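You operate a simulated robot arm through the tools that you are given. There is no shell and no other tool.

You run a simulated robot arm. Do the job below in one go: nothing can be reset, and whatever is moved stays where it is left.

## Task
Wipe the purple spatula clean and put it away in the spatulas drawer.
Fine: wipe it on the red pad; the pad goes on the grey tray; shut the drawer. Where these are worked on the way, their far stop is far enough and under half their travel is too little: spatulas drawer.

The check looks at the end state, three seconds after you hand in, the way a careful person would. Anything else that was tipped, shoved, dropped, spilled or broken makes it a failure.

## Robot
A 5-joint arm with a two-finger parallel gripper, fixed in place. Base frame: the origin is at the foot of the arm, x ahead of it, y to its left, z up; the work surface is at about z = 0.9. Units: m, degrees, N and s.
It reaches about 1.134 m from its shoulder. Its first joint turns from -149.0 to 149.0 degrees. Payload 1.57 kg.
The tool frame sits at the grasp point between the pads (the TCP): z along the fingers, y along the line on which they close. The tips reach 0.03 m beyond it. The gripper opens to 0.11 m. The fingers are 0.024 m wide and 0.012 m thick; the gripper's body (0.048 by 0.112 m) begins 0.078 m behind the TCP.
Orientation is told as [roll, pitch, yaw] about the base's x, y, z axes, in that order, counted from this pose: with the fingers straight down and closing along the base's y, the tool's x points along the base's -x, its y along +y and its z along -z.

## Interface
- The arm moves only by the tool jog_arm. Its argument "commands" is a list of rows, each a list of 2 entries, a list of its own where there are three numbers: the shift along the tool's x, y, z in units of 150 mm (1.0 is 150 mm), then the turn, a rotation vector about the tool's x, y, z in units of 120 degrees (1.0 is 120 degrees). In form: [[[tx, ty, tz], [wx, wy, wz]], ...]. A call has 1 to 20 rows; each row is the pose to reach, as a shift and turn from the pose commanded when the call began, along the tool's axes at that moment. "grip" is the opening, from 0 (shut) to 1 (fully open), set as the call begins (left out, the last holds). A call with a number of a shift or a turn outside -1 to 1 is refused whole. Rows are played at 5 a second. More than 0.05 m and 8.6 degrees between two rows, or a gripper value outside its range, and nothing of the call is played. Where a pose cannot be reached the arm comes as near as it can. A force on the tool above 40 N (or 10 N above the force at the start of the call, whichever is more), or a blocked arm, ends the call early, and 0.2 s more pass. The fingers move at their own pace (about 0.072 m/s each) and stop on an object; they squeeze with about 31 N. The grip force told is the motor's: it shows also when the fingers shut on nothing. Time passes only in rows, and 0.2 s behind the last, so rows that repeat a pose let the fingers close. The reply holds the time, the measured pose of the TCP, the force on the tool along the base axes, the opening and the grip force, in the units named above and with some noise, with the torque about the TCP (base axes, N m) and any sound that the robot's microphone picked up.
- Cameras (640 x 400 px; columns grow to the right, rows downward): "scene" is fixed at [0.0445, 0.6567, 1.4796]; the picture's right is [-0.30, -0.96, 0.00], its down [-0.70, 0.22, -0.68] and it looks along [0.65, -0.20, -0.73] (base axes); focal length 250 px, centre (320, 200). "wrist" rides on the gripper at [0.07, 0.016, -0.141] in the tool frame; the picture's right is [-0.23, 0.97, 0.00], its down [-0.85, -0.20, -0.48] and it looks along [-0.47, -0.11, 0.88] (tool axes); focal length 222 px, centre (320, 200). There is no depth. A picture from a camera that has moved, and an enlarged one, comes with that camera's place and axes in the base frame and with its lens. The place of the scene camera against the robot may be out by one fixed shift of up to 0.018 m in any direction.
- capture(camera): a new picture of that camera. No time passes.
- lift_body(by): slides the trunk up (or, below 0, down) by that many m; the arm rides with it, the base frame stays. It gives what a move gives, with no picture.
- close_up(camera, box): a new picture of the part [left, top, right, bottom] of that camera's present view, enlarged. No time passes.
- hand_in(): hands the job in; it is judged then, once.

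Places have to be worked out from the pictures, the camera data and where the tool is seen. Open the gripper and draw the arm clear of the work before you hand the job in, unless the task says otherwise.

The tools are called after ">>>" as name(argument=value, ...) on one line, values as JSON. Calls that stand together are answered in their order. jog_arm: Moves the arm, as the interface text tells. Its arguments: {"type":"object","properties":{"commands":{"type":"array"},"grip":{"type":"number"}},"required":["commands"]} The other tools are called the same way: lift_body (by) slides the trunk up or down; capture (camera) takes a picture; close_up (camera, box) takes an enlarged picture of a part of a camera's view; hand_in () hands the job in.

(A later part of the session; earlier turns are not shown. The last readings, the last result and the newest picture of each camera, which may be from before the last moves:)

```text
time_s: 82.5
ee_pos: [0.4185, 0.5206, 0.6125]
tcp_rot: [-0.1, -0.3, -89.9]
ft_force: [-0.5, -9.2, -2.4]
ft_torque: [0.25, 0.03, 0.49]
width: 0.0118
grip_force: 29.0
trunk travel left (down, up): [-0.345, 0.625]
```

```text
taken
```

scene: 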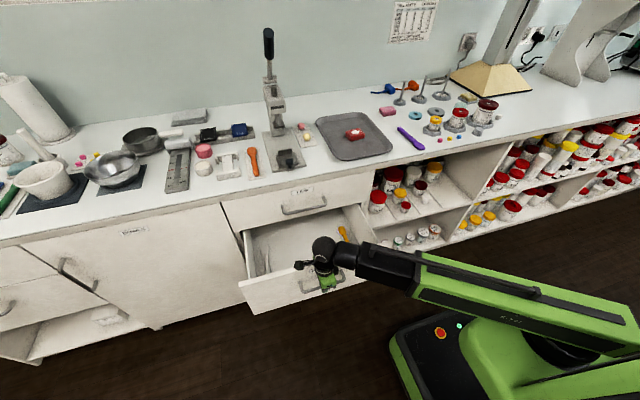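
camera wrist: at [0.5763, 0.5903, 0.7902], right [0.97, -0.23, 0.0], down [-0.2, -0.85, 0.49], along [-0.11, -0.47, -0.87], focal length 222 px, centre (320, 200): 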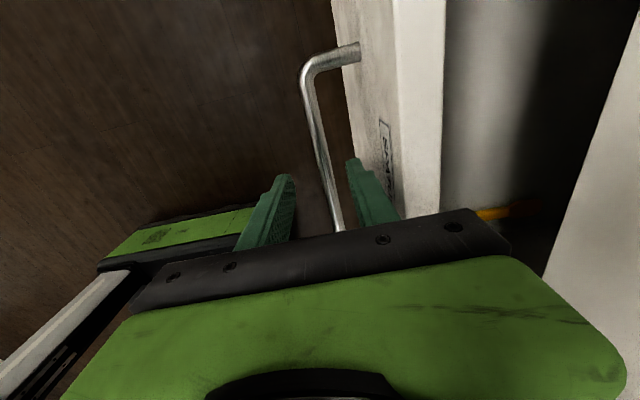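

The drawer is now open ~22 cm with no stop reached. I keep pulling to find the far stop.

>>> jog_arm(commands=[[[0, -0.12, 0], [0, 0, 0]], [[0, -0.24, 0], [0, 0, 0]], [[0, -0.36, 0], [0, 0, 0]], [[0, -0.48, 0], [0, 0, 0]], [[0, -0.6, 0], [0, 0, 0]], [[0, -0.72, 0], [0, 0, 0]], [[0, -0.84, 0], [0, 0, 0]], [[0, -0.94, 0], [0, 0, 0]]])

>>> capture(camera="scene")

>>> capture(camera="wrist")

```text
time_s: 84.3
ee_pos: [0.2778, 0.5206, 0.6123]
tcp_rot: [-0.2, -0.3, -89.9]
ft_force: [-0.6, -1.3, -0.5]
ft_torque: [0.45, 0.02, 0.49]
width: 0.0115
grip_force: 29.4
trunk travel left (down, up): [-0.345, 0.625]
```

```text
taken
```

scene: 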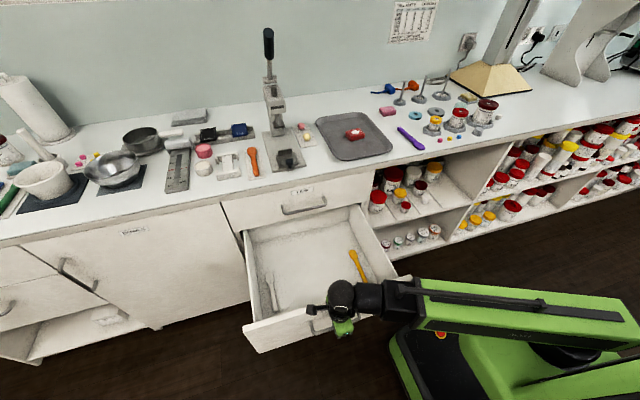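

```text
taken
camera wrist: at [0.2945, 0.5904, 0.7529], right [0.97, -0.23, 0.0], down [-0.2, -0.85, 0.48], along [-0.11, -0.47, -0.88], focal length 222 px, centre (320, 200)
```

wrist: 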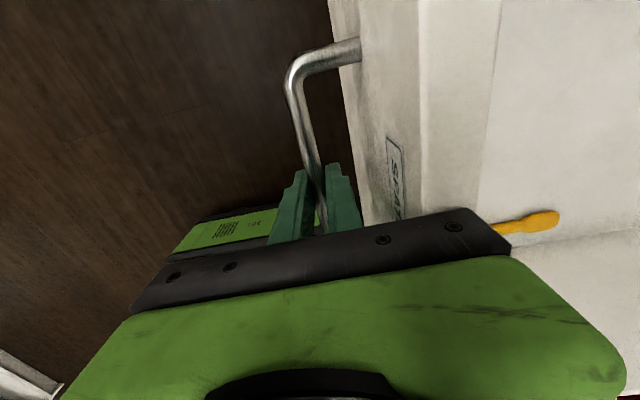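

The drawer is open about 36 cm, well past half. It contains a fork-like white tool on the left and a yellow spatula on the right, with free floor between. I release the bar and raise the trunk.

>>> jog_arm(commands=[[[0, 0, 0], [0, 0, 0]], [[0, 0, 0], [0, 0, 0]], [[0, 0, 0], [0, 0, 0]]], grip=0.4)

>>> lift_body(by=0.2)

>>> capture(camera="wrist")

>>> close_up(camera="scene", box=[230, 180, 430, 305])

```text
time_s: 85.1
ee_pos: [0.278, 0.5212, 0.6117]
tcp_rot: [0.0, -0.4, -89.9]
ft_force: [0.0, -1.1, -0.2]
ft_torque: [0.0, -0.03, 0.02]
width: 0.044
grip_force: 0.0
trunk travel left (down, up): [-0.345, 0.625]
```

```text
time_s: 87.3
ee_pos: [0.2773, 0.5213, 0.8121]
tcp_rot: [-0.1, -0.4, -89.9]
ft_force: [-0.1, -0.4, -0.4]
ft_torque: [0.04, -0.02, 0.01]
width: 0.0443
grip_force: 0.0
trunk travel left (down, up): [-0.545, 0.425]
```

```text
taken
camera wrist: at [0.2947, 0.5907, 0.9527], right [0.97, -0.23, 0.0], down [-0.2, -0.85, 0.48], along [-0.11, -0.47, -0.88], focal length 222 px, centre (320, 200)
```

wrist: 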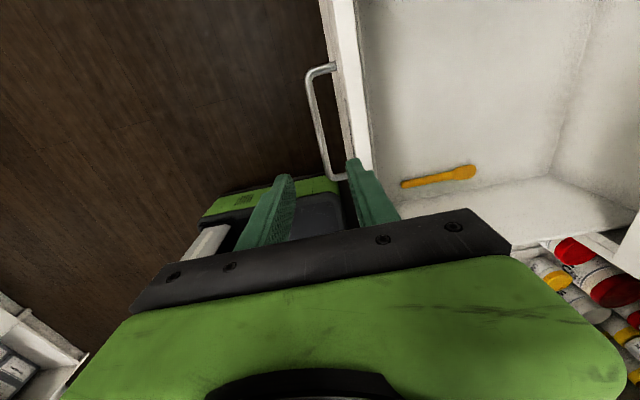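

```text
3.20 times, centred on (330, 242) of scene
camera zoom: at [0.0445, 0.6567, 1.4796], right [-0.3, -0.96, 0.0], down [-0.7, 0.22, -0.68], along [0.65, -0.2, -0.73], focal length 800 px, centre (288, 64)
```

zoom: 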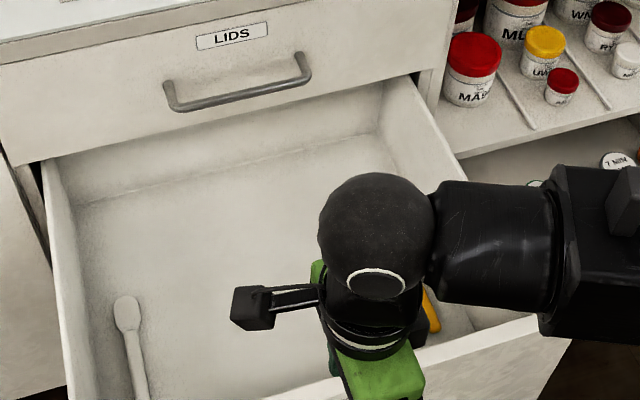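

The yellow spatula lies near y≈0.32 and the white one far left, leaving the middle of the drawer free. I raise the trunk and start back to the bench, turning the tool so it will close across the purple handle.

>>> lift_body(by=0.23)

>>> jog_arm(commands=[[[-0.09, 0.08, 0], [0, 0, -0.065]], [[-0.18, 0.16, 0], [0, 0, -0.13]], [[-0.27, 0.25, 0], [0, 0, -0.195]], [[-0.36, 0.34, 0], [0, 0, -0.26]], [[-0.45, 0.43, 0], [0, 0, -0.325]], [[-0.54, 0.52, 0], [0, 0, -0.39]], [[-0.62, 0.61, 0], [0, 0, -0.455]], [[-0.7, 0.7, 0], [0, 0, -0.52]], [[-0.78, 0.78, 0], [0, 0, -0.585]], [[-0.85, 0.85, 0], [0, 0, -0.65]], [[-0.92, 0.92, 0], [0, 0, -0.715]], [[-0.98, 0.98, 0], [0, 0, -0.783]]])

```text
time_s: 89.7
ee_pos: [0.2785, 0.5199, 1.0417]
tcp_rot: [-0.1, -0.3, -89.9]
ft_force: [-0.3, 0.2, -0.9]
ft_torque: [0.01, 0.01, 0.01]
width: 0.044
grip_force: 0.0
trunk travel left (down, up): [-0.775, 0.195]
```

```text
time_s: 92.3
ee_pos: [0.4258, 0.3752, 1.0422]
tcp_rot: [-0.2, 0.1, 4.3]
ft_force: [-0.1, 0.3, -0.5]
ft_torque: [0.02, 0.0, -0.01]
width: 0.0441
grip_force: 0.0
trunk travel left (down, up): [-0.775, 0.195]
```

At (0.426, 0.375) with yaw 4.3°. I move on toward the spatula in three legs.

>>> jog_arm(commands=[[[-0.188, -0.198, 0], [0, 0, 0]], [[-0.376, -0.397, 0], [0, 0, 0]], [[-0.563, -0.595, 0], [0, 0, 0]], [[-0.751, -0.794, 0], [0, 0, 0]]])

>>> jog_arm(commands=[[[-0.188, -0.198, 0], [0, 0, 0]], [[-0.376, -0.397, 0], [0, 0, 0]], [[-0.563, -0.595, 0], [0, 0, 0]], [[-0.751, -0.794, 0], [0, 0, 0]]])

>>> jog_arm(commands=[[[-0.188, -0.198, 0], [0, 0, 0]], [[-0.376, -0.397, 0], [0, 0, 0]], [[-0.563, -0.595, 0], [0, 0, 0]], [[-0.751, -0.794, 0], [0, 0, 0]], [[-0.751, -0.794, 0], [0, 0, 0]]])

>>> capture(camera="wrist")

>>> capture(camera="scene")

```text
time_s: 93.3
ee_pos: [0.5474, 0.2632, 1.0403]
tcp_rot: [-0.2, 0.1, 4.1]
ft_force: [0.7, 0.2, 0.1]
ft_torque: [0.02, 0.04, -0.03]
width: 0.044
grip_force: 0.1
trunk travel left (down, up): [-0.775, 0.195]
```

```text
time_s: 94.3
ee_pos: [0.6681, 0.1494, 1.0421]
tcp_rot: [-0.3, 0.1, 4.1]
ft_force: [-0.5, -0.2, -0.2]
ft_torque: [0.0, 0.02, -0.03]
width: 0.0439
grip_force: 0.1
trunk travel left (down, up): [-0.775, 0.195]
```

```text
time_s: 95.5
ee_pos: [0.7874, 0.0414, 1.0415]
tcp_rot: [-0.3, 0.1, 4.2]
ft_force: [-0.1, 0.1, -0.5]
ft_torque: [0.04, -0.02, -0.03]
width: 0.0437
grip_force: 0.1
trunk travel left (down, up): [-0.775, 0.195]
```

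```text
taken
camera wrist: at [0.7172, 0.053, 1.1833], right [0.16, 0.99, -0.01], down [0.87, -0.14, 0.48], along [0.47, -0.08, -0.88], focal length 222 px, centre (320, 200)
```

wrist: 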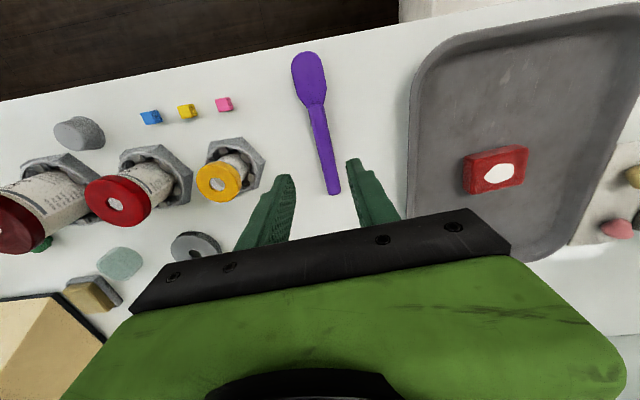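

```text
taken
```

scene: 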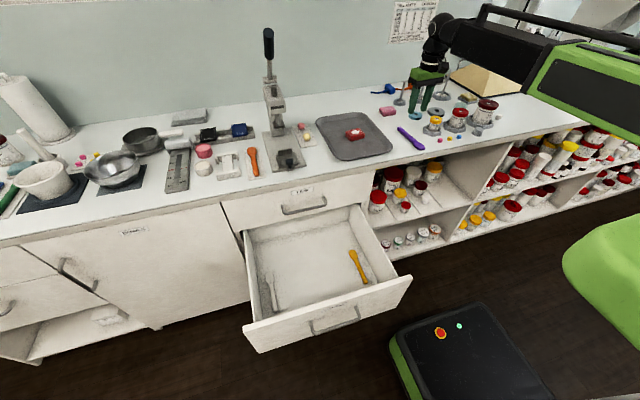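

The spatula's handle runs from (0.743, 0.041) to (0.855, 0.049), at 4.2° like the tool. I trim y by 2.5 mm and lower over the handle at x≈0.787.

>>> jog_arm(commands=[[[0, 0.017, 0], [0, 0, 0]], [[0, 0.017, 0], [0, 0, 0]]])

>>> lift_body(by=-0.09)

>>> capture(camera="wrist")

>>> close_up(camera="scene", box=[370, 90, 490, 165])

```text
time_s: 96.1
ee_pos: [0.7876, 0.045, 1.0408]
tcp_rot: [-0.3, 0.1, 4.0]
ft_force: [-0.1, -0.5, -0.2]
ft_torque: [-0.02, 0.01, 0.03]
width: 0.0441
grip_force: 0.1
trunk travel left (down, up): [-0.775, 0.195]
```

```text
time_s: 97.4
ee_pos: [0.7882, 0.044, 0.9513]
tcp_rot: [-0.3, 0.1, 4.0]
ft_force: [-0.1, -0.2, 0.5]
ft_torque: [-0.04, -0.01, -0.04]
width: 0.044
grip_force: 0.2
trunk travel left (down, up): [-0.685, 0.285]
```

```text
taken
camera wrist: at [0.7172, 0.0555, 1.0933], right [0.16, 0.99, -0.01], down [0.87, -0.14, 0.48], along [0.47, -0.08, -0.88], focal length 222 px, centre (320, 200)
```

wrist: 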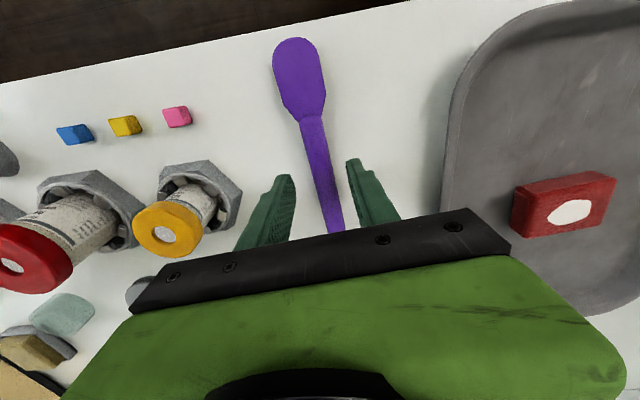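

```text
5.33 times, centred on (430, 128) of scene
camera zoom: at [0.0445, 0.6567, 1.4796], right [-0.3, -0.96, 0.0], down [-0.7, 0.22, -0.68], along [0.65, -0.2, -0.73], focal length 1334 px, centre (-267, 587)
```

zoom: 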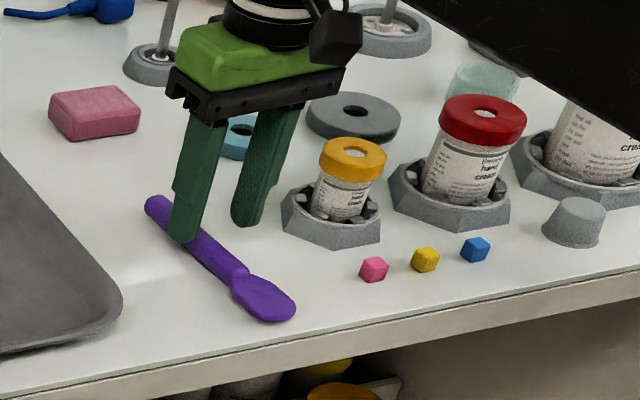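

The fingers are on both sides of the handle. I lower the last 16 mm and close.

>>> lift_body(by=-0.016)

>>> jog_arm(commands=[[[0, 0, 0], [0, 0, 0]], [[0, 0, 0], [0, 0, 0]], [[0, 0, 0], [0, 0, 0]], [[0, 0, 0], [0, 0, 0]]], grip=0.0)

>>> close_up(camera="scene", box=[370, 90, 490, 165])

```text
time_s: 98.0
ee_pos: [0.788, 0.0443, 0.9352]
tcp_rot: [-0.2, 0.1, 4.0]
ft_force: [-0.4, 0.1, 0.5]
ft_torque: [-0.01, -0.01, 0.0]
width: 0.0441
grip_force: 0.0
trunk travel left (down, up): [-0.669, 0.301]
```

```text
time_s: 99.0
ee_pos: [0.7876, 0.0447, 0.9361]
tcp_rot: [-0.3, 0.1, 4.0]
ft_force: [-0.3, 0.4, 0.2]
ft_torque: [0.05, -0.03, 0.04]
width: 0.0177
grip_force: 30.5
trunk travel left (down, up): [-0.669, 0.301]
```

```text
5.33 times, centred on (430, 128) of scene
camera zoom: at [0.0445, 0.6567, 1.4796], right [-0.3, -0.96, 0.0], down [-0.7, 0.22, -0.68], along [0.65, -0.2, -0.73], focal length 1334 px, centre (-267, 587)
```

zoom: 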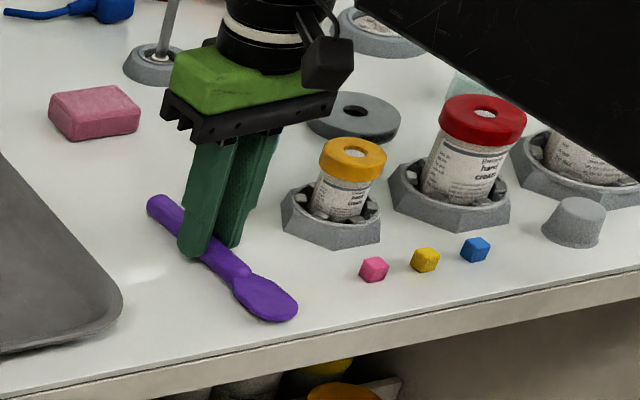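

The handle is held (width 0.018). I lift it by 0.12 and check that it comes along level and clean.

>>> lift_body(by=0.12)

>>> close_up(camera="scene", box=[370, 80, 490, 155])

>>> capture(camera="wrist")

>>> close_up(camera="scene", box=[230, 190, 430, 360])

```text
time_s: 100.5
ee_pos: [0.7882, 0.0443, 1.0569]
tcp_rot: [-0.3, 0.1, 4.1]
ft_force: [-0.1, 0.2, -0.8]
ft_torque: [0.01, 0.02, -0.02]
width: 0.0175
grip_force: 30.5
trunk travel left (down, up): [-0.789, 0.181]
```

```text
5.33 times, centred on (430, 118) of scene
camera zoom: at [0.0445, 0.6567, 1.4796], right [-0.3, -0.96, 0.0], down [-0.7, 0.22, -0.68], along [0.65, -0.2, -0.73], focal length 1334 px, centre (-267, 640)
```

zoom: 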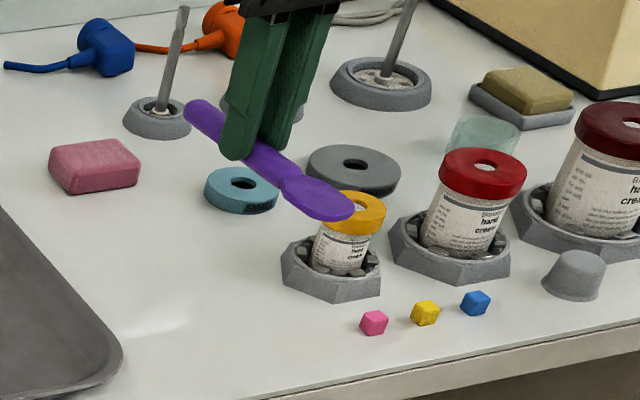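

```text
taken
camera wrist: at [0.7173, 0.0556, 1.1971], right [0.16, 0.99, -0.01], down [0.87, -0.14, 0.48], along [0.47, -0.08, -0.88], focal length 222 px, centre (320, 200)
```

wrist: 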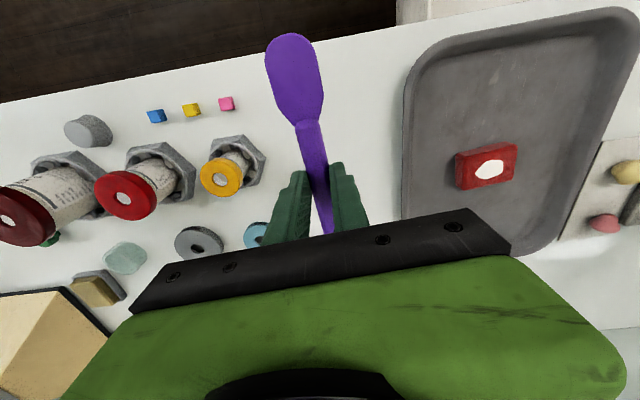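

```text
2.35 times, centred on (330, 275) of scene
camera zoom: at [0.0445, 0.6567, 1.4796], right [-0.3, -0.96, 0.0], down [-0.7, 0.22, -0.68], along [0.65, -0.2, -0.73], focal length 588 px, centre (296, 24)
```

zoom: 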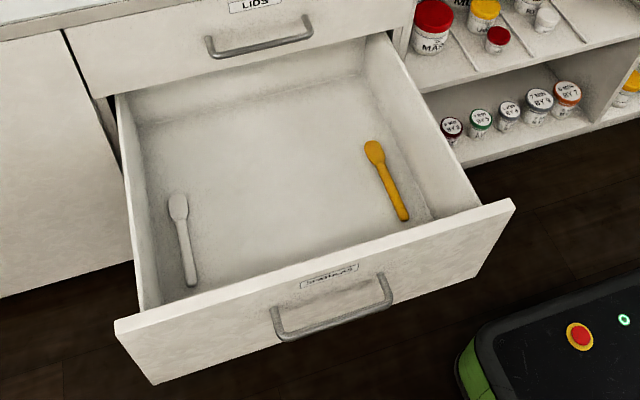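

The spatula is held level and clean. The drawer's middle is free, so I carry the spatula there, turning it 180° so that it lies like the others with the handle toward the front.

>>> jog_arm(commands=[[[0.061, 0.082, 0], [0, 0, -0.0625]], [[0.122, 0.165, 0], [0, 0, -0.125]], [[0.183, 0.247, 0], [0, 0, -0.1875]], [[0.244, 0.329, 0], [0, 0, -0.25]], [[0.305, 0.412, 0], [0, 0, -0.3125]], [[0.366, 0.494, 0], [0, 0, -0.375]], [[0.426, 0.576, 0], [0, 0, -0.4375]], [[0.487, 0.659, 0], [0, 0, -0.5]], [[0.548, 0.741, 0], [0, 0, -0.5625]], [[0.609, 0.823, 0], [0, 0, -0.625]], [[0.67, 0.906, 0], [0, 0, -0.6875]], [[0.731, 0.988, 0], [0, 0, -0.75]]])

>>> jog_arm(commands=[[[-0.082, 0.05, 0], [0, 0, -0.0625]], [[-0.163, 0.1, 0], [0, 0, -0.125]], [[-0.245, 0.15, 0], [0, 0, -0.1875]], [[-0.326, 0.199, 0], [0, 0, -0.25]], [[-0.408, 0.249, 0], [0, 0, -0.3125]], [[-0.49, 0.299, 0], [0, 0, -0.375]], [[-0.571, 0.349, 0], [0, 0, -0.4375]], [[-0.653, 0.399, 0], [0, 0, -0.5]], [[-0.734, 0.449, 0], [0, 0, -0.5625]], [[-0.816, 0.498, 0], [0, 0, -0.625]], [[-0.897, 0.548, 0], [0, 0, -0.6875]], [[-0.979, 0.598, 0], [0, 0, -0.75]]])

>>> capture(camera="scene")

```text
time_s: 103.1
ee_pos: [0.6684, 0.1856, 1.0561]
tcp_rot: [0.0, 0.2, 94.3]
ft_force: [-1.1, -0.2, -0.4]
ft_torque: [-0.05, 0.02, 0.01]
width: 0.0175
grip_force: 31.0
trunk travel left (down, up): [-0.789, 0.181]
```

```text
time_s: 105.7
ee_pos: [0.5677, 0.3255, 1.0554]
tcp_rot: [0.3, -0.1, -175.8]
ft_force: [0.0, -0.3, 0.4]
ft_torque: [0.0, 0.02, 0.0]
width: 0.018
grip_force: 30.6
trunk travel left (down, up): [-0.789, 0.181]
```

```text
taken
```

scene: 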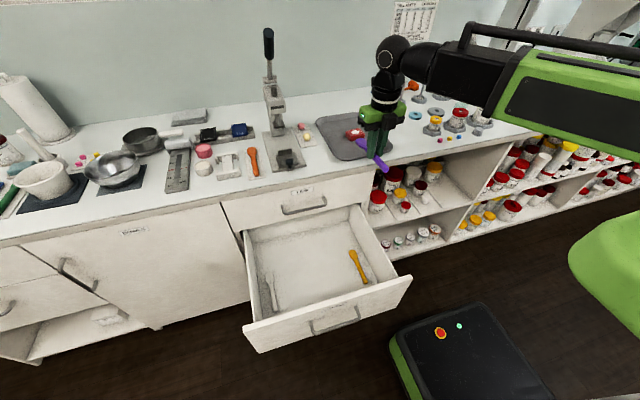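

The spatula is turned with its handle toward the robot. I go on to a point over the middle of the open drawer, about (0.48, 0.52).

>>> jog_arm(commands=[[[-0.13, -0.243, 0], [0, 0, 0]], [[-0.26, -0.487, 0], [0, 0, 0]], [[-0.389, -0.73, 0], [0, 0, 0]], [[-0.518, -0.973, 0], [0, 0, 0]]])

>>> jog_arm(commands=[[[0.009, -0.124, 0], [0, 0, 0]], [[0.018, -0.248, 0], [0, 0, 0]], [[0.027, -0.372, 0], [0, 0, 0]], [[0.027, -0.372, 0], [0, 0, 0]]])

>>> capture(camera="wrist")

>>> capture(camera="scene")

```text
time_s: 106.7
ee_pos: [0.4784, 0.4655, 1.0546]
tcp_rot: [0.3, -0.1, -176.0]
ft_force: [0.2, 0.8, -0.1]
ft_torque: [0.01, -0.01, -0.01]
width: 0.0179
grip_force: 30.5
trunk travel left (down, up): [-0.789, 0.181]
```

```text
time_s: 107.7
ee_pos: [0.4811, 0.5212, 1.0554]
tcp_rot: [0.3, -0.1, -176.0]
ft_force: [0.1, -0.1, -0.6]
ft_torque: [0.04, 0.02, 0.0]
width: 0.0176
grip_force: 31.1
trunk travel left (down, up): [-0.789, 0.181]
```

```text
taken
camera wrist: at [0.5515, 0.5095, 1.1972], right [-0.16, -0.99, 0.01], down [-0.87, 0.14, 0.48], along [-0.47, 0.07, -0.88], focal length 222 px, centre (320, 200)
```

wrist: 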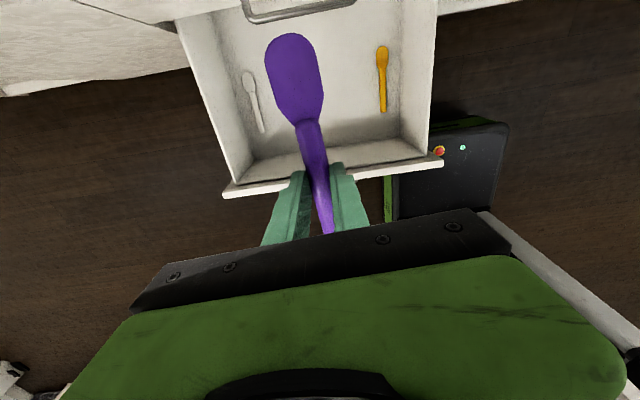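

```text
taken
```

scene: 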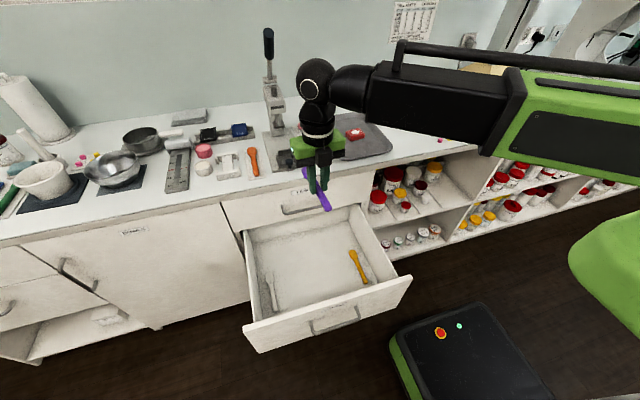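

Both views agree the yellow spatula's handle is at z≈0.453, so the drawer floor is at about 0.445. The boom must stay above the front panel's top (0.689), which allows TCP z≈0.515. I lower in steps.

>>> lift_body(by=-0.4)

>>> capture(camera="scene")

>>> capture(camera="wrist")

```text
time_s: 111.5
ee_pos: [0.4805, 0.5211, 0.655]
tcp_rot: [0.3, -0.1, -176.0]
ft_force: [-0.7, 0.3, -0.5]
ft_torque: [-0.03, 0.0, -0.03]
width: 0.0176
grip_force: 31.2
trunk travel left (down, up): [-0.389, 0.581]
```

```text
taken
```

scene: 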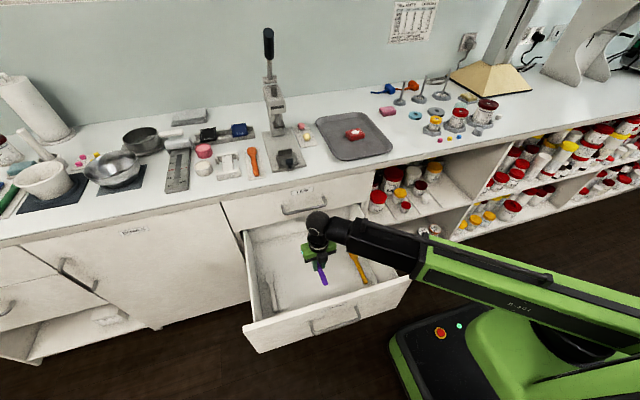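

```text
taken
camera wrist: at [0.5516, 0.5094, 0.7972], right [-0.16, -0.99, 0.01], down [-0.87, 0.14, 0.48], along [-0.47, 0.07, -0.88], focal length 222 px, centre (320, 200)
```

wrist: 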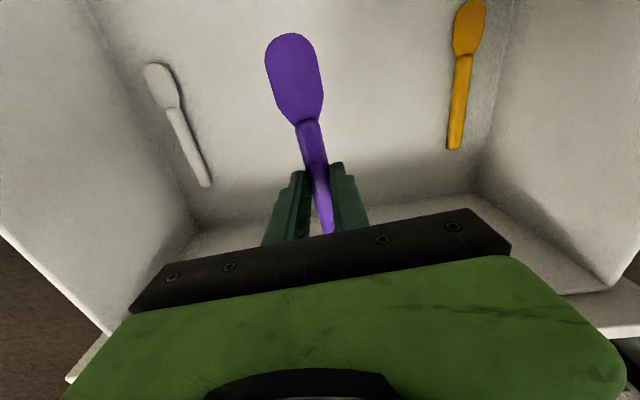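

The spatula is entering the drawer between the other two with ample room. I lower another 9 cm and check the boom against the front panel.

>>> lift_body(by=-0.09)

>>> close_up(camera="scene", box=[230, 190, 470, 340])

>>> capture(camera="wrist")

```text
time_s: 112.8
ee_pos: [0.4811, 0.5206, 0.5663]
tcp_rot: [0.2, 0.0, -176.0]
ft_force: [-0.1, -0.4, -1.7]
ft_torque: [0.02, 0.0, 0.02]
width: 0.0176
grip_force: 30.5
trunk travel left (down, up): [-0.299, 0.671]
```

```text
2.67 times, centred on (350, 265) of scene
camera zoom: at [0.0445, 0.6567, 1.4796], right [-0.3, -0.96, 0.0], down [-0.7, 0.22, -0.68], along [0.65, -0.2, -0.73], focal length 667 px, centre (240, 27)
```

zoom: 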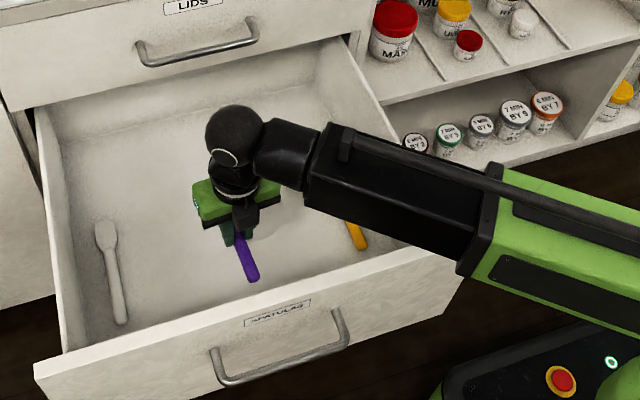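

```text
taken
camera wrist: at [0.5517, 0.5094, 0.7072], right [-0.16, -0.99, 0.01], down [-0.87, 0.14, 0.48], along [-0.47, 0.07, -0.88], focal length 222 px, centre (320, 200)
```

wrist: 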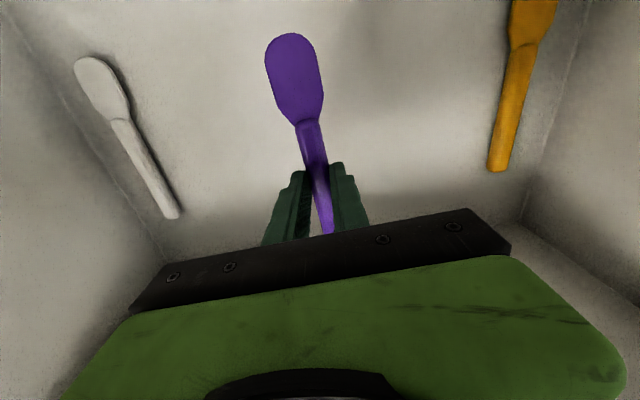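

The beam is about ±0.04 m tall, so lowering to TCP z≈0.515 leaves ~2 cm over the front panel. I lower the last 5 cm.

>>> lift_body(by=-0.05)

>>> capture(camera="wrist")

>>> close_up(camera="scene", box=[230, 190, 470, 340])

```text
time_s: 113.7
ee_pos: [0.4808, 0.5211, 0.5161]
tcp_rot: [0.2, -0.2, -176.1]
ft_force: [0.5, 0.8, -0.4]
ft_torque: [-0.02, -0.04, 0.02]
width: 0.0177
grip_force: 30.8
trunk travel left (down, up): [-0.249, 0.721]
```

```text
taken
camera wrist: at [0.5517, 0.5094, 0.6572], right [-0.16, -0.99, 0.01], down [-0.87, 0.14, 0.48], along [-0.47, 0.07, -0.88], focal length 222 px, centre (320, 200)
```

wrist: 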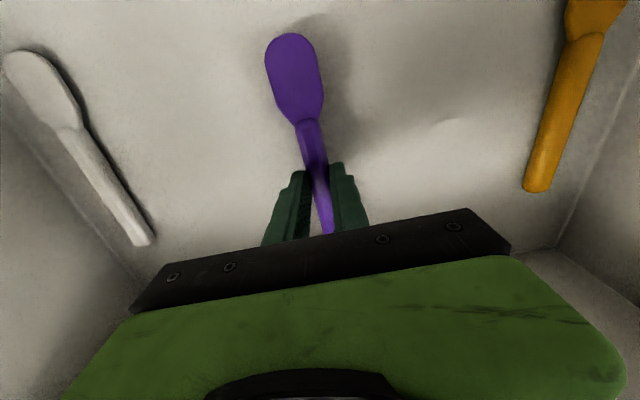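

```text
2.67 times, centred on (350, 265) of scene
camera zoom: at [0.0445, 0.6567, 1.4796], right [-0.3, -0.96, 0.0], down [-0.7, 0.22, -0.68], along [0.65, -0.2, -0.73], focal length 667 px, centre (240, 27)
```

zoom: 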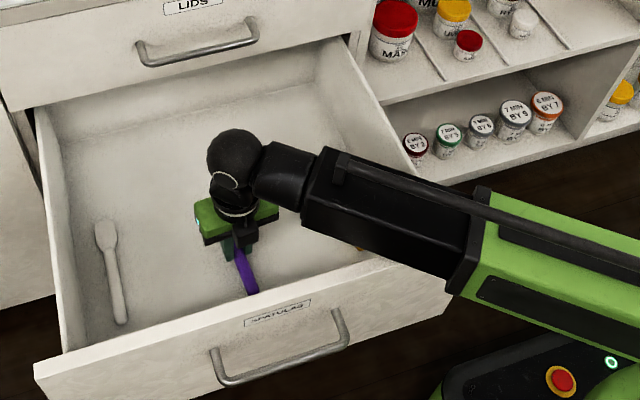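

The spatula is ~3.5 cm above the drawer floor. I lower 8 mm more and open the fingers to let it down.

>>> lift_body(by=-0.008)

>>> jog_arm(commands=[[[0, 0, 0], [0, 0, 0]], [[0, 0, 0], [0, 0, 0]], [[0, 0, 0], [0, 0, 0]], [[0, 0, 0], [0, 0, 0]]], grip=0.4)

>>> capture(camera="wrist")

```text
time_s: 114.3
ee_pos: [0.4804, 0.5214, 0.5066]
tcp_rot: [0.3, -0.1, -176.0]
ft_force: [-0.8, -0.1, -0.3]
ft_torque: [-0.03, 0.02, 0.0]
width: 0.0176
grip_force: 30.9
trunk travel left (down, up): [-0.241, 0.729]
```

```text
time_s: 115.3
ee_pos: [0.4796, 0.52, 0.5075]
tcp_rot: [0.4, -0.1, -176.1]
ft_force: [0.0, 1.1, 0.0]
ft_torque: [-0.01, 0.02, 0.01]
width: 0.044
grip_force: 0.1
trunk travel left (down, up): [-0.241, 0.729]
```

```text
taken
camera wrist: at [0.5517, 0.5093, 0.6492], right [-0.16, -0.99, 0.01], down [-0.87, 0.14, 0.48], along [-0.47, 0.07, -0.88], focal length 222 px, centre (320, 200)
```

wrist: 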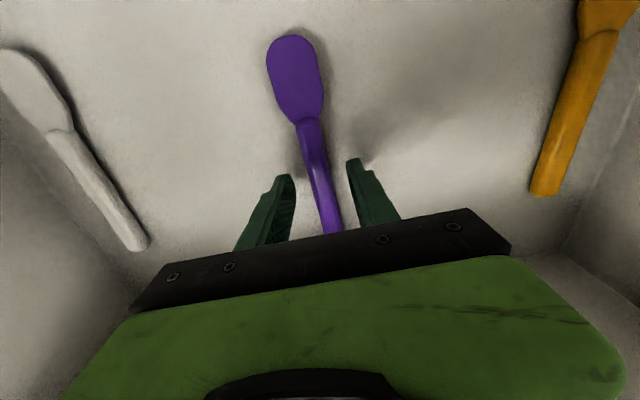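

The purple spatula lies flat on the drawer floor between the others. I raise clear, close the fingers, and move to in front of the drawer's left part (turning the camera back to the rear) to push it shut.

>>> lift_body(by=0.3)

>>> jog_arm(commands=[[[-0.052, -0.054, 0], [0, 0, 0.0625]], [[-0.104, -0.108, 0], [0, 0, 0.125]], [[-0.156, -0.161, 0], [0, 0, 0.1875]], [[-0.208, -0.215, 0], [0, 0, 0.25]], [[-0.26, -0.269, 0], [0, 0, 0.3125]], [[-0.312, -0.323, 0], [0, 0, 0.375]], [[-0.363, -0.376, 0], [0, 0, 0.4375]], [[-0.415, -0.43, 0], [0, 0, 0.5]], [[-0.467, -0.484, 0], [0, 0, 0.5625]], [[-0.519, -0.538, 0], [0, 0, 0.625]], [[-0.571, -0.591, 0], [0, 0, 0.6875]], [[-0.623, -0.645, 0], [0, 0, 0.75]]], grip=0.0)

>>> jog_arm(commands=[[[-0.054, 0.052, 0], [0, 0, 0.0625]], [[-0.108, 0.104, 0], [0, 0, 0.125]], [[-0.161, 0.156, 0], [0, 0, 0.1875]], [[-0.215, 0.208, 0], [0, 0, 0.25]], [[-0.269, 0.26, 0], [0, 0, 0.3125]], [[-0.323, 0.312, 0], [0, 0, 0.375]], [[-0.376, 0.363, 0], [0, 0, 0.4375]], [[-0.43, 0.415, 0], [0, 0, 0.5]], [[-0.484, 0.467, 0], [0, 0, 0.5625]], [[-0.538, 0.519, 0], [0, 0, 0.625]], [[-0.591, 0.571, 0], [0, 0, 0.6875]], [[-0.645, 0.623, 0], [0, 0, 0.75]]])

>>> capture(camera="scene")

>>> capture(camera="wrist")

```text
time_s: 118.3
ee_pos: [0.4811, 0.521, 0.8073]
tcp_rot: [0.3, -0.1, -176.0]
ft_force: [0.5, 0.2, 0.7]
ft_torque: [0.01, 0.0, 0.0]
width: 0.0439
grip_force: 0.1
trunk travel left (down, up): [-0.541, 0.429]
```

```text
time_s: 120.9
ee_pos: [0.3799, 0.6107, 0.8078]
tcp_rot: [0.1, 0.4, 93.9]
ft_force: [0.3, -0.9, -0.3]
ft_torque: [0.0, -0.02, -0.02]
width: 0.0002
grip_force: 21.4
trunk travel left (down, up): [-0.541, 0.429]
```

```text
time_s: 123.5
ee_pos: [0.2805, 0.7007, 0.8071]
tcp_rot: [-0.4, 0.2, 3.9]
ft_force: [-0.5, 0.2, 0.0]
ft_torque: [-0.03, -0.01, -0.01]
width: 0.0
grip_force: 21.4
trunk travel left (down, up): [-0.541, 0.429]
```

```text
taken
```

scene: 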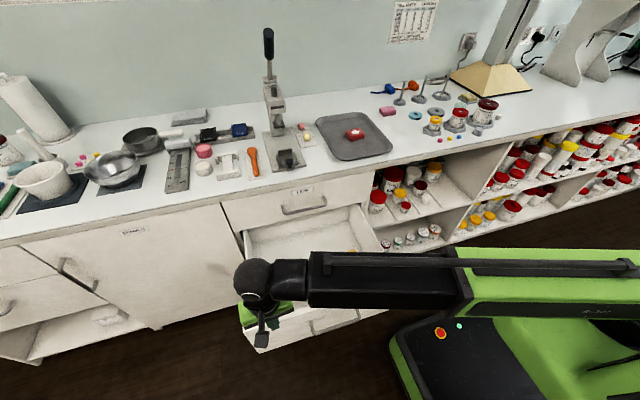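

```text
taken
camera wrist: at [0.2106, 0.712, 0.9492], right [0.16, 0.99, -0.01], down [0.87, -0.14, 0.48], along [0.47, -0.08, -0.88], focal length 222 px, centre (320, 200)
```

wrist: 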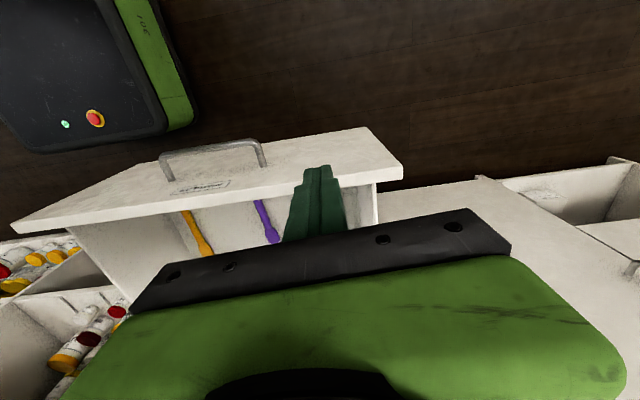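

The closed fingers are just in front of the drawer panel (panel x≈0.32), to the left of the handle. I lower so the fingertips face the panel's upper part.

>>> lift_body(by=-0.165)

>>> capture(camera="wrist")

>>> close_up(camera="scene", box=[210, 220, 410, 370])

```text
time_s: 125.3
ee_pos: [0.281, 0.7007, 0.6426]
tcp_rot: [-0.2, 0.0, 4.0]
ft_force: [0.8, -0.1, 0.4]
ft_torque: [-0.02, 0.01, -0.03]
width: 0.0
grip_force: 21.4
trunk travel left (down, up): [-0.376, 0.594]
```

```text
taken
camera wrist: at [0.2106, 0.7118, 0.7842], right [0.16, 0.99, -0.01], down [0.87, -0.14, 0.48], along [0.47, -0.08, -0.88], focal length 222 px, centre (320, 200)
```

wrist: 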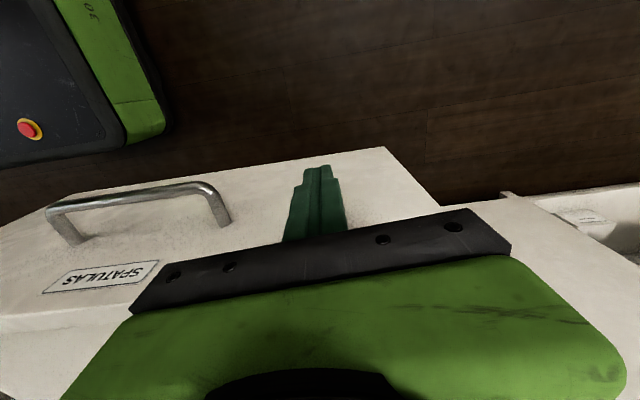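

```text
2.67 times, centred on (310, 295) of scene
camera zoom: at [0.0445, 0.6567, 1.4796], right [-0.3, -0.96, 0.0], down [-0.7, 0.22, -0.68], along [0.65, -0.2, -0.73], focal length 667 px, centre (347, -53)
```

zoom: 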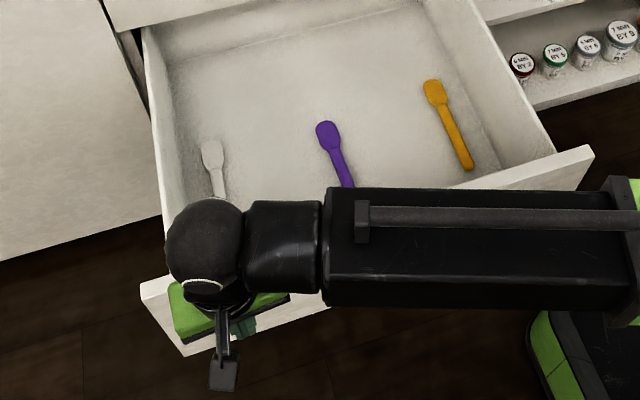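

The fingertips face the panel at z≈0.61–0.69 with the gripper body above its top edge. I push slowly along +x by 14 cm.

>>> jog_arm(commands=[[[-0.06, -0.004, 0], [0, 0, 0]], [[-0.12, -0.008, 0], [0, 0, 0]], [[-0.18, -0.013, 0], [0, 0, 0]], [[-0.25, -0.017, 0], [0, 0, 0]], [[-0.32, -0.022, 0], [0, 0, 0]], [[-0.4, -0.028, 0], [0, 0, 0]], [[-0.48, -0.034, 0], [0, 0, 0]], [[-0.56, -0.039, 0], [0, 0, 0]], [[-0.64, -0.045, 0], [0, 0, 0]], [[-0.72, -0.05, 0], [0, 0, 0]], [[-0.8, -0.056, 0], [0, 0, 0]], [[-0.88, -0.062, 0], [0, 0, 0]], [[-0.93, -0.065, 0], [0, 0, 0]]])

>>> capture(camera="scene")

```text
time_s: 128.2
ee_pos: [0.4212, 0.7013, 0.6437]
tcp_rot: [-0.3, 0.2, 4.1]
ft_force: [-0.3, 0.7, 0.3]
ft_torque: [-0.01, -0.03, 0.03]
width: 0.0
grip_force: 21.3
trunk travel left (down, up): [-0.376, 0.594]
```

```text
taken
```

scene: 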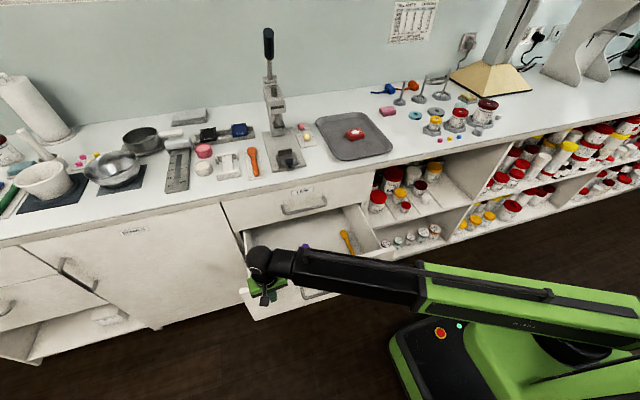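

The drawer is moving in under the push with negligible resistance. I push another 14 cm.

>>> jog_arm(commands=[[[-0.08, -0.006, 0], [0, 0, 0]], [[-0.16, -0.011, 0], [0, 0, 0]], [[-0.24, -0.017, 0], [0, 0, 0]], [[-0.32, -0.022, 0], [0, 0, 0]], [[-0.4, -0.028, 0], [0, 0, 0]], [[-0.48, -0.034, 0], [0, 0, 0]], [[-0.56, -0.039, 0], [0, 0, 0]], [[-0.64, -0.045, 0], [0, 0, 0]], [[-0.72, -0.05, 0], [0, 0, 0]], [[-0.8, -0.056, 0], [0, 0, 0]], [[-0.88, -0.062, 0], [0, 0, 0]], [[-0.93, -0.065, 0], [0, 0, 0]]])

>>> capture(camera="scene")

>>> capture(camera="wrist")

```text
time_s: 130.8
ee_pos: [0.5619, 0.701, 0.642]
tcp_rot: [-0.3, 0.1, 4.0]
ft_force: [-0.5, 0.0, -0.2]
ft_torque: [0.02, -0.04, 0.0]
width: 0.0002
grip_force: 21.6
trunk travel left (down, up): [-0.376, 0.594]
```

```text
taken
```

scene: 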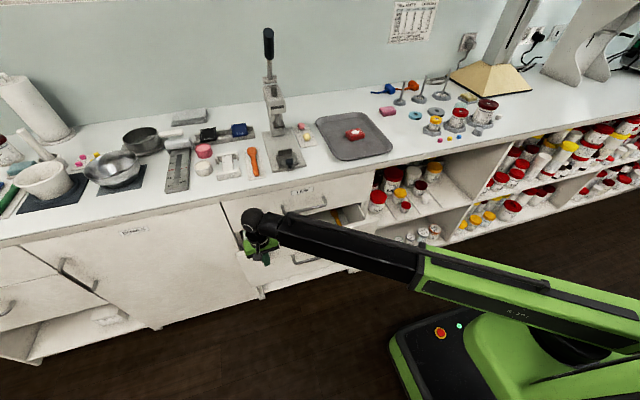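

```text
taken
camera wrist: at [0.4907, 0.7119, 0.7842], right [0.16, 0.99, -0.01], down [0.87, -0.14, 0.48], along [0.47, -0.08, -0.88], focal length 222 px, centre (320, 200)
```

wrist: 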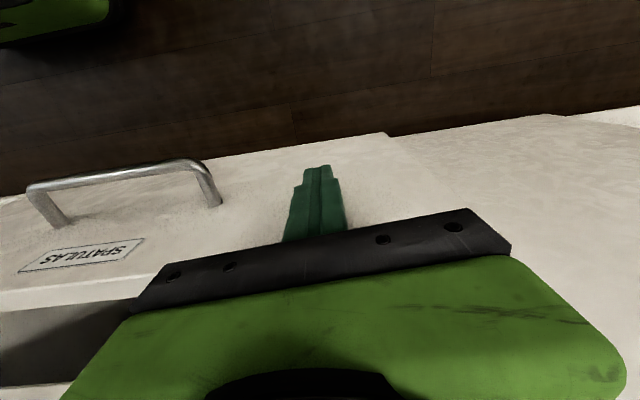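

The panel is at about x 0.575 now. I push 5 cm more with the tool upright, which still stays clear of the LIDS handle and the bench edge.

>>> jog_arm(commands=[[[-0.07, -0.005, 0], [0, 0, 0]], [[-0.14, -0.01, 0], [0, 0, 0]], [[-0.21, -0.015, 0], [0, 0, 0]], [[-0.28, -0.02, 0], [0, 0, 0]], [[-0.34, -0.024, 0], [0, 0, 0]]])

>>> close_up(camera="scene", box=[210, 180, 390, 300])

```text
time_s: 131.9
ee_pos: [0.6112, 0.6979, 0.6423]
tcp_rot: [-0.2, -0.1, 4.0]
ft_force: [-0.2, 0.4, 0.2]
ft_torque: [0.02, -0.01, 0.01]
width: 0.0
grip_force: 20.9
out of reach, approached as far as the arm can: row 5
trunk travel left (down, up): [-0.376, 0.594]
```

```text
3.33 times, centred on (300, 240) of scene
camera zoom: at [0.0445, 0.6567, 1.4796], right [-0.3, -0.96, 0.0], down [-0.7, 0.22, -0.68], along [0.65, -0.2, -0.73], focal length 834 px, centre (387, 67)
```

zoom: 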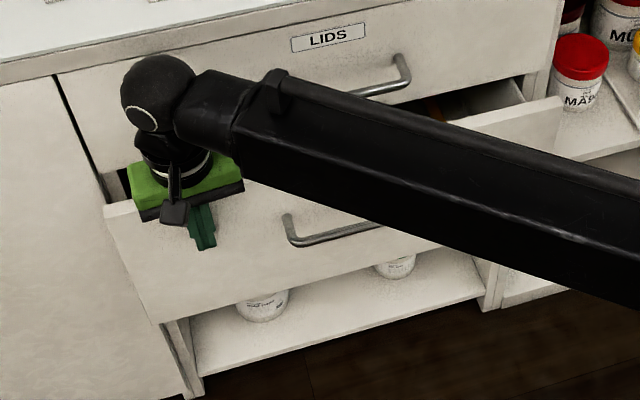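

The upright tool is at its reach limit with ~5 cm left to close. I back off, turn the tool to the arm's azimuth, then tilt it forward 30° so the fingertips can push the rest.

>>> jog_arm(commands=[[[0.17, 0.012, 0], [0, 0, 0]], [[0.34, 0.024, 0], [0, 0, 0]], [[0.34, 0.024, 0], [0, 0, -0.066]], [[0.34, 0.024, 0], [0, 0, -0.132]], [[0.34, 0.024, 0], [0, 0, -0.198]], [[0.34, 0.024, 0], [0, 0, -0.264]], [[0.34, 0.024, 0], [0, 0, -0.33]], [[0.34, 0.024, 0], [0, 0, -0.394]], [[0.34, 0.024, 0], [0, 0, -0.394]]])

>>> jog_arm(commands=[[[0, 0, -0.0135], [0, -0.0625, 0]], [[0, 0, -0.0536], [0, -0.125, 0]], [[0, 0, -0.1197], [0, -0.1875, 0]], [[0, 0, -0.2108], [0, -0.25, 0]], [[0, 0, -0.2108], [0, -0.25, 0]]])

>>> capture(camera="scene")

```text
time_s: 133.9
ee_pos: [0.5595, 0.6987, 0.6433]
tcp_rot: [-0.2, 0.3, 51.5]
ft_force: [0.1, -0.4, 0.3]
ft_torque: [0.03, -0.01, 0.01]
width: 0.0002
grip_force: 21.2
trunk travel left (down, up): [-0.376, 0.594]
```

```text
time_s: 135.2
ee_pos: [0.5591, 0.6987, 0.6757]
tcp_rot: [-0.2, -30.0, 51.5]
ft_force: [0.1, -0.7, 1.7]
ft_torque: [0.01, -0.03, 0.01]
width: 0.0001
grip_force: 22.0
trunk travel left (down, up): [-0.376, 0.594]
```

```text
taken
```

scene: 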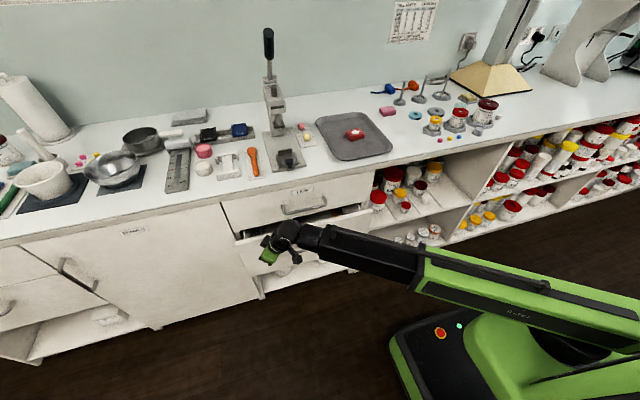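

The tool is tilted 30° at the arm's azimuth. I shift 4.5 cm left (away from the LIDS handle's end) and lower 3 cm so that the tips face the panel.

>>> jog_arm(commands=[[[-0.1, 0.094, 0.058], [-0.0033, 0, -0.0057]], [[-0.203, 0.187, 0.117], [-0.0067, 0, -0.0115]], [[-0.203, 0.187, 0.117], [-0.0067, 0, -0.0115]]])

>>> lift_body(by=-0.03)

>>> capture(camera="wrist")

>>> close_up(camera="scene", box=[210, 180, 390, 300])

```text
time_s: 135.9
ee_pos: [0.558, 0.743, 0.6744]
tcp_rot: [-0.2, -29.8, 53.0]
ft_force: [-0.2, -0.2, 0.1]
ft_torque: [0.0, 0.02, -0.01]
width: 0.0001
grip_force: 21.5
trunk travel left (down, up): [-0.376, 0.594]
```

```text
time_s: 136.7
ee_pos: [0.5574, 0.7441, 0.6436]
tcp_rot: [-0.2, -29.7, 53.0]
ft_force: [-0.1, 0.3, -0.5]
ft_torque: [-0.01, -0.01, -0.01]
width: 0.0
grip_force: 21.4
trunk travel left (down, up): [-0.346, 0.624]
```

```text
taken
camera wrist: at [0.467, 0.6478, 0.7323], right [-0.66, 0.74, 0.11], down [0.46, 0.28, 0.84], along [0.59, 0.6, -0.53], focal length 222 px, centre (320, 200)
```

wrist: 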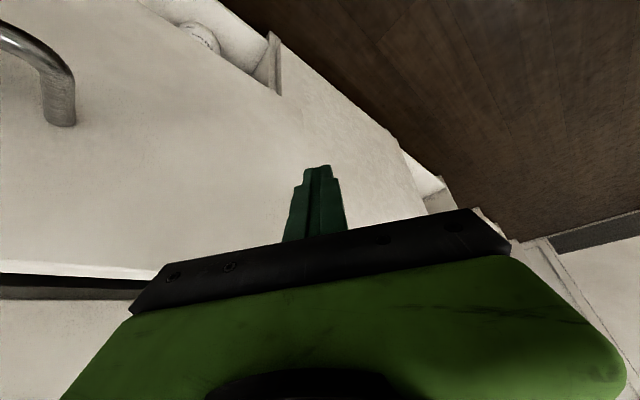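

```text
3.33 times, centred on (300, 240) of scene
camera zoom: at [0.0445, 0.6567, 1.4796], right [-0.3, -0.96, 0.0], down [-0.7, 0.22, -0.68], along [0.65, -0.2, -0.73], focal length 834 px, centre (387, 67)
```

zoom: 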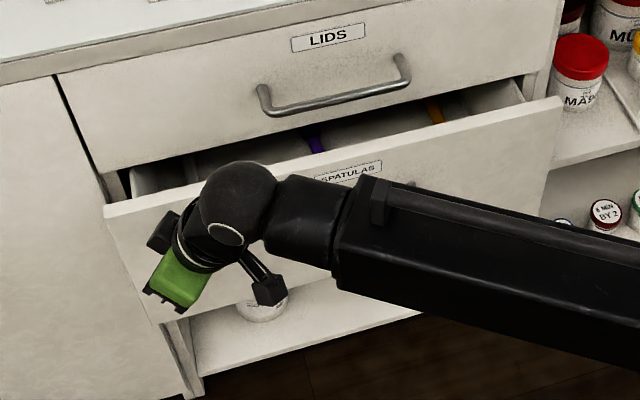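

The panel is at x≈0.63, ~5 cm from shut. At 30° the gripper body would come too near the LIDS front at the end, so I tilt to 45° and lower correspondingly before pushing.

>>> jog_arm(commands=[[[-0.057, 0, -0.0989], [0, -0.0625, 0]], [[-0.125, 0, -0.2165], [0, -0.125, 0]], [[-0.125, 0, -0.2165], [0, -0.125, 0]]])

>>> lift_body(by=-0.0375)

>>> jog_arm(commands=[[[-0.039, -0.073, 0.039], [0.0036, 0, 0.0036]], [[-0.078, -0.147, 0.078], [0.0072, 0, 0.0072]], [[-0.117, -0.22, 0.117], [0.0108, 0, 0.0108]], [[-0.156, -0.293, 0.156], [0.0145, 0, 0.0145]], [[-0.195, -0.366, 0.195], [0.018, 0, 0.018]], [[-0.234, -0.44, 0.234], [0.0217, 0, 0.0217]], [[-0.262, -0.492, 0.262], [0.0243, 0, 0.0243]], [[-0.29, -0.545, 0.29], [0.0269, 0, 0.0269]], [[-0.312, -0.586, 0.312], [0.0289, 0, 0.0289]]])

>>> capture(camera="scene")

```text
time_s: 137.5
ee_pos: [0.5592, 0.7443, 0.6818]
tcp_rot: [-0.1, -44.8, 53.1]
ft_force: [-0.1, 0.9, -0.1]
ft_torque: [0.0, 0.0, 0.01]
width: 0.0003
grip_force: 20.7
trunk travel left (down, up): [-0.346, 0.624]
```

```text
time_s: 138.3
ee_pos: [0.5588, 0.7433, 0.6437]
tcp_rot: [-0.2, -44.9, 53.0]
ft_force: [-0.6, 0.2, 1.2]
ft_torque: [-0.01, -0.01, -0.02]
width: 0.0001
grip_force: 20.9
trunk travel left (down, up): [-0.308, 0.662]
```

```text
time_s: 140.3
ee_pos: [0.6573, 0.7443, 0.6433]
tcp_rot: [0.2, -44.3, 48.4]
ft_force: [-8.3, -3.1, 6.0]
ft_torque: [0.0, -0.03, 0.06]
width: 0.0
grip_force: 21.4
trunk travel left (down, up): [-0.308, 0.662]
stopped in row 9: the force on the tool passed its limit at 48 N (the readings are from after the stop); the commanded pose is now the measured one
```

```text
taken
```

scene: 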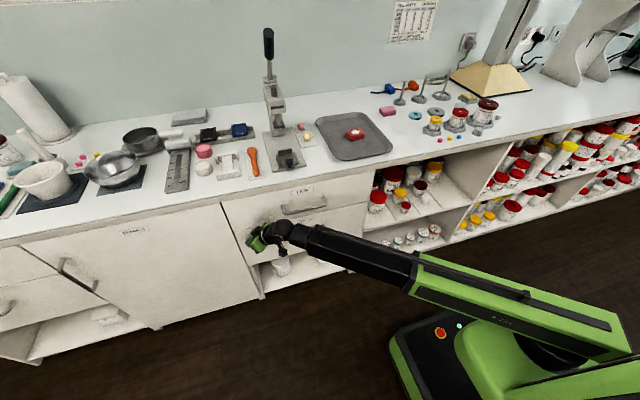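

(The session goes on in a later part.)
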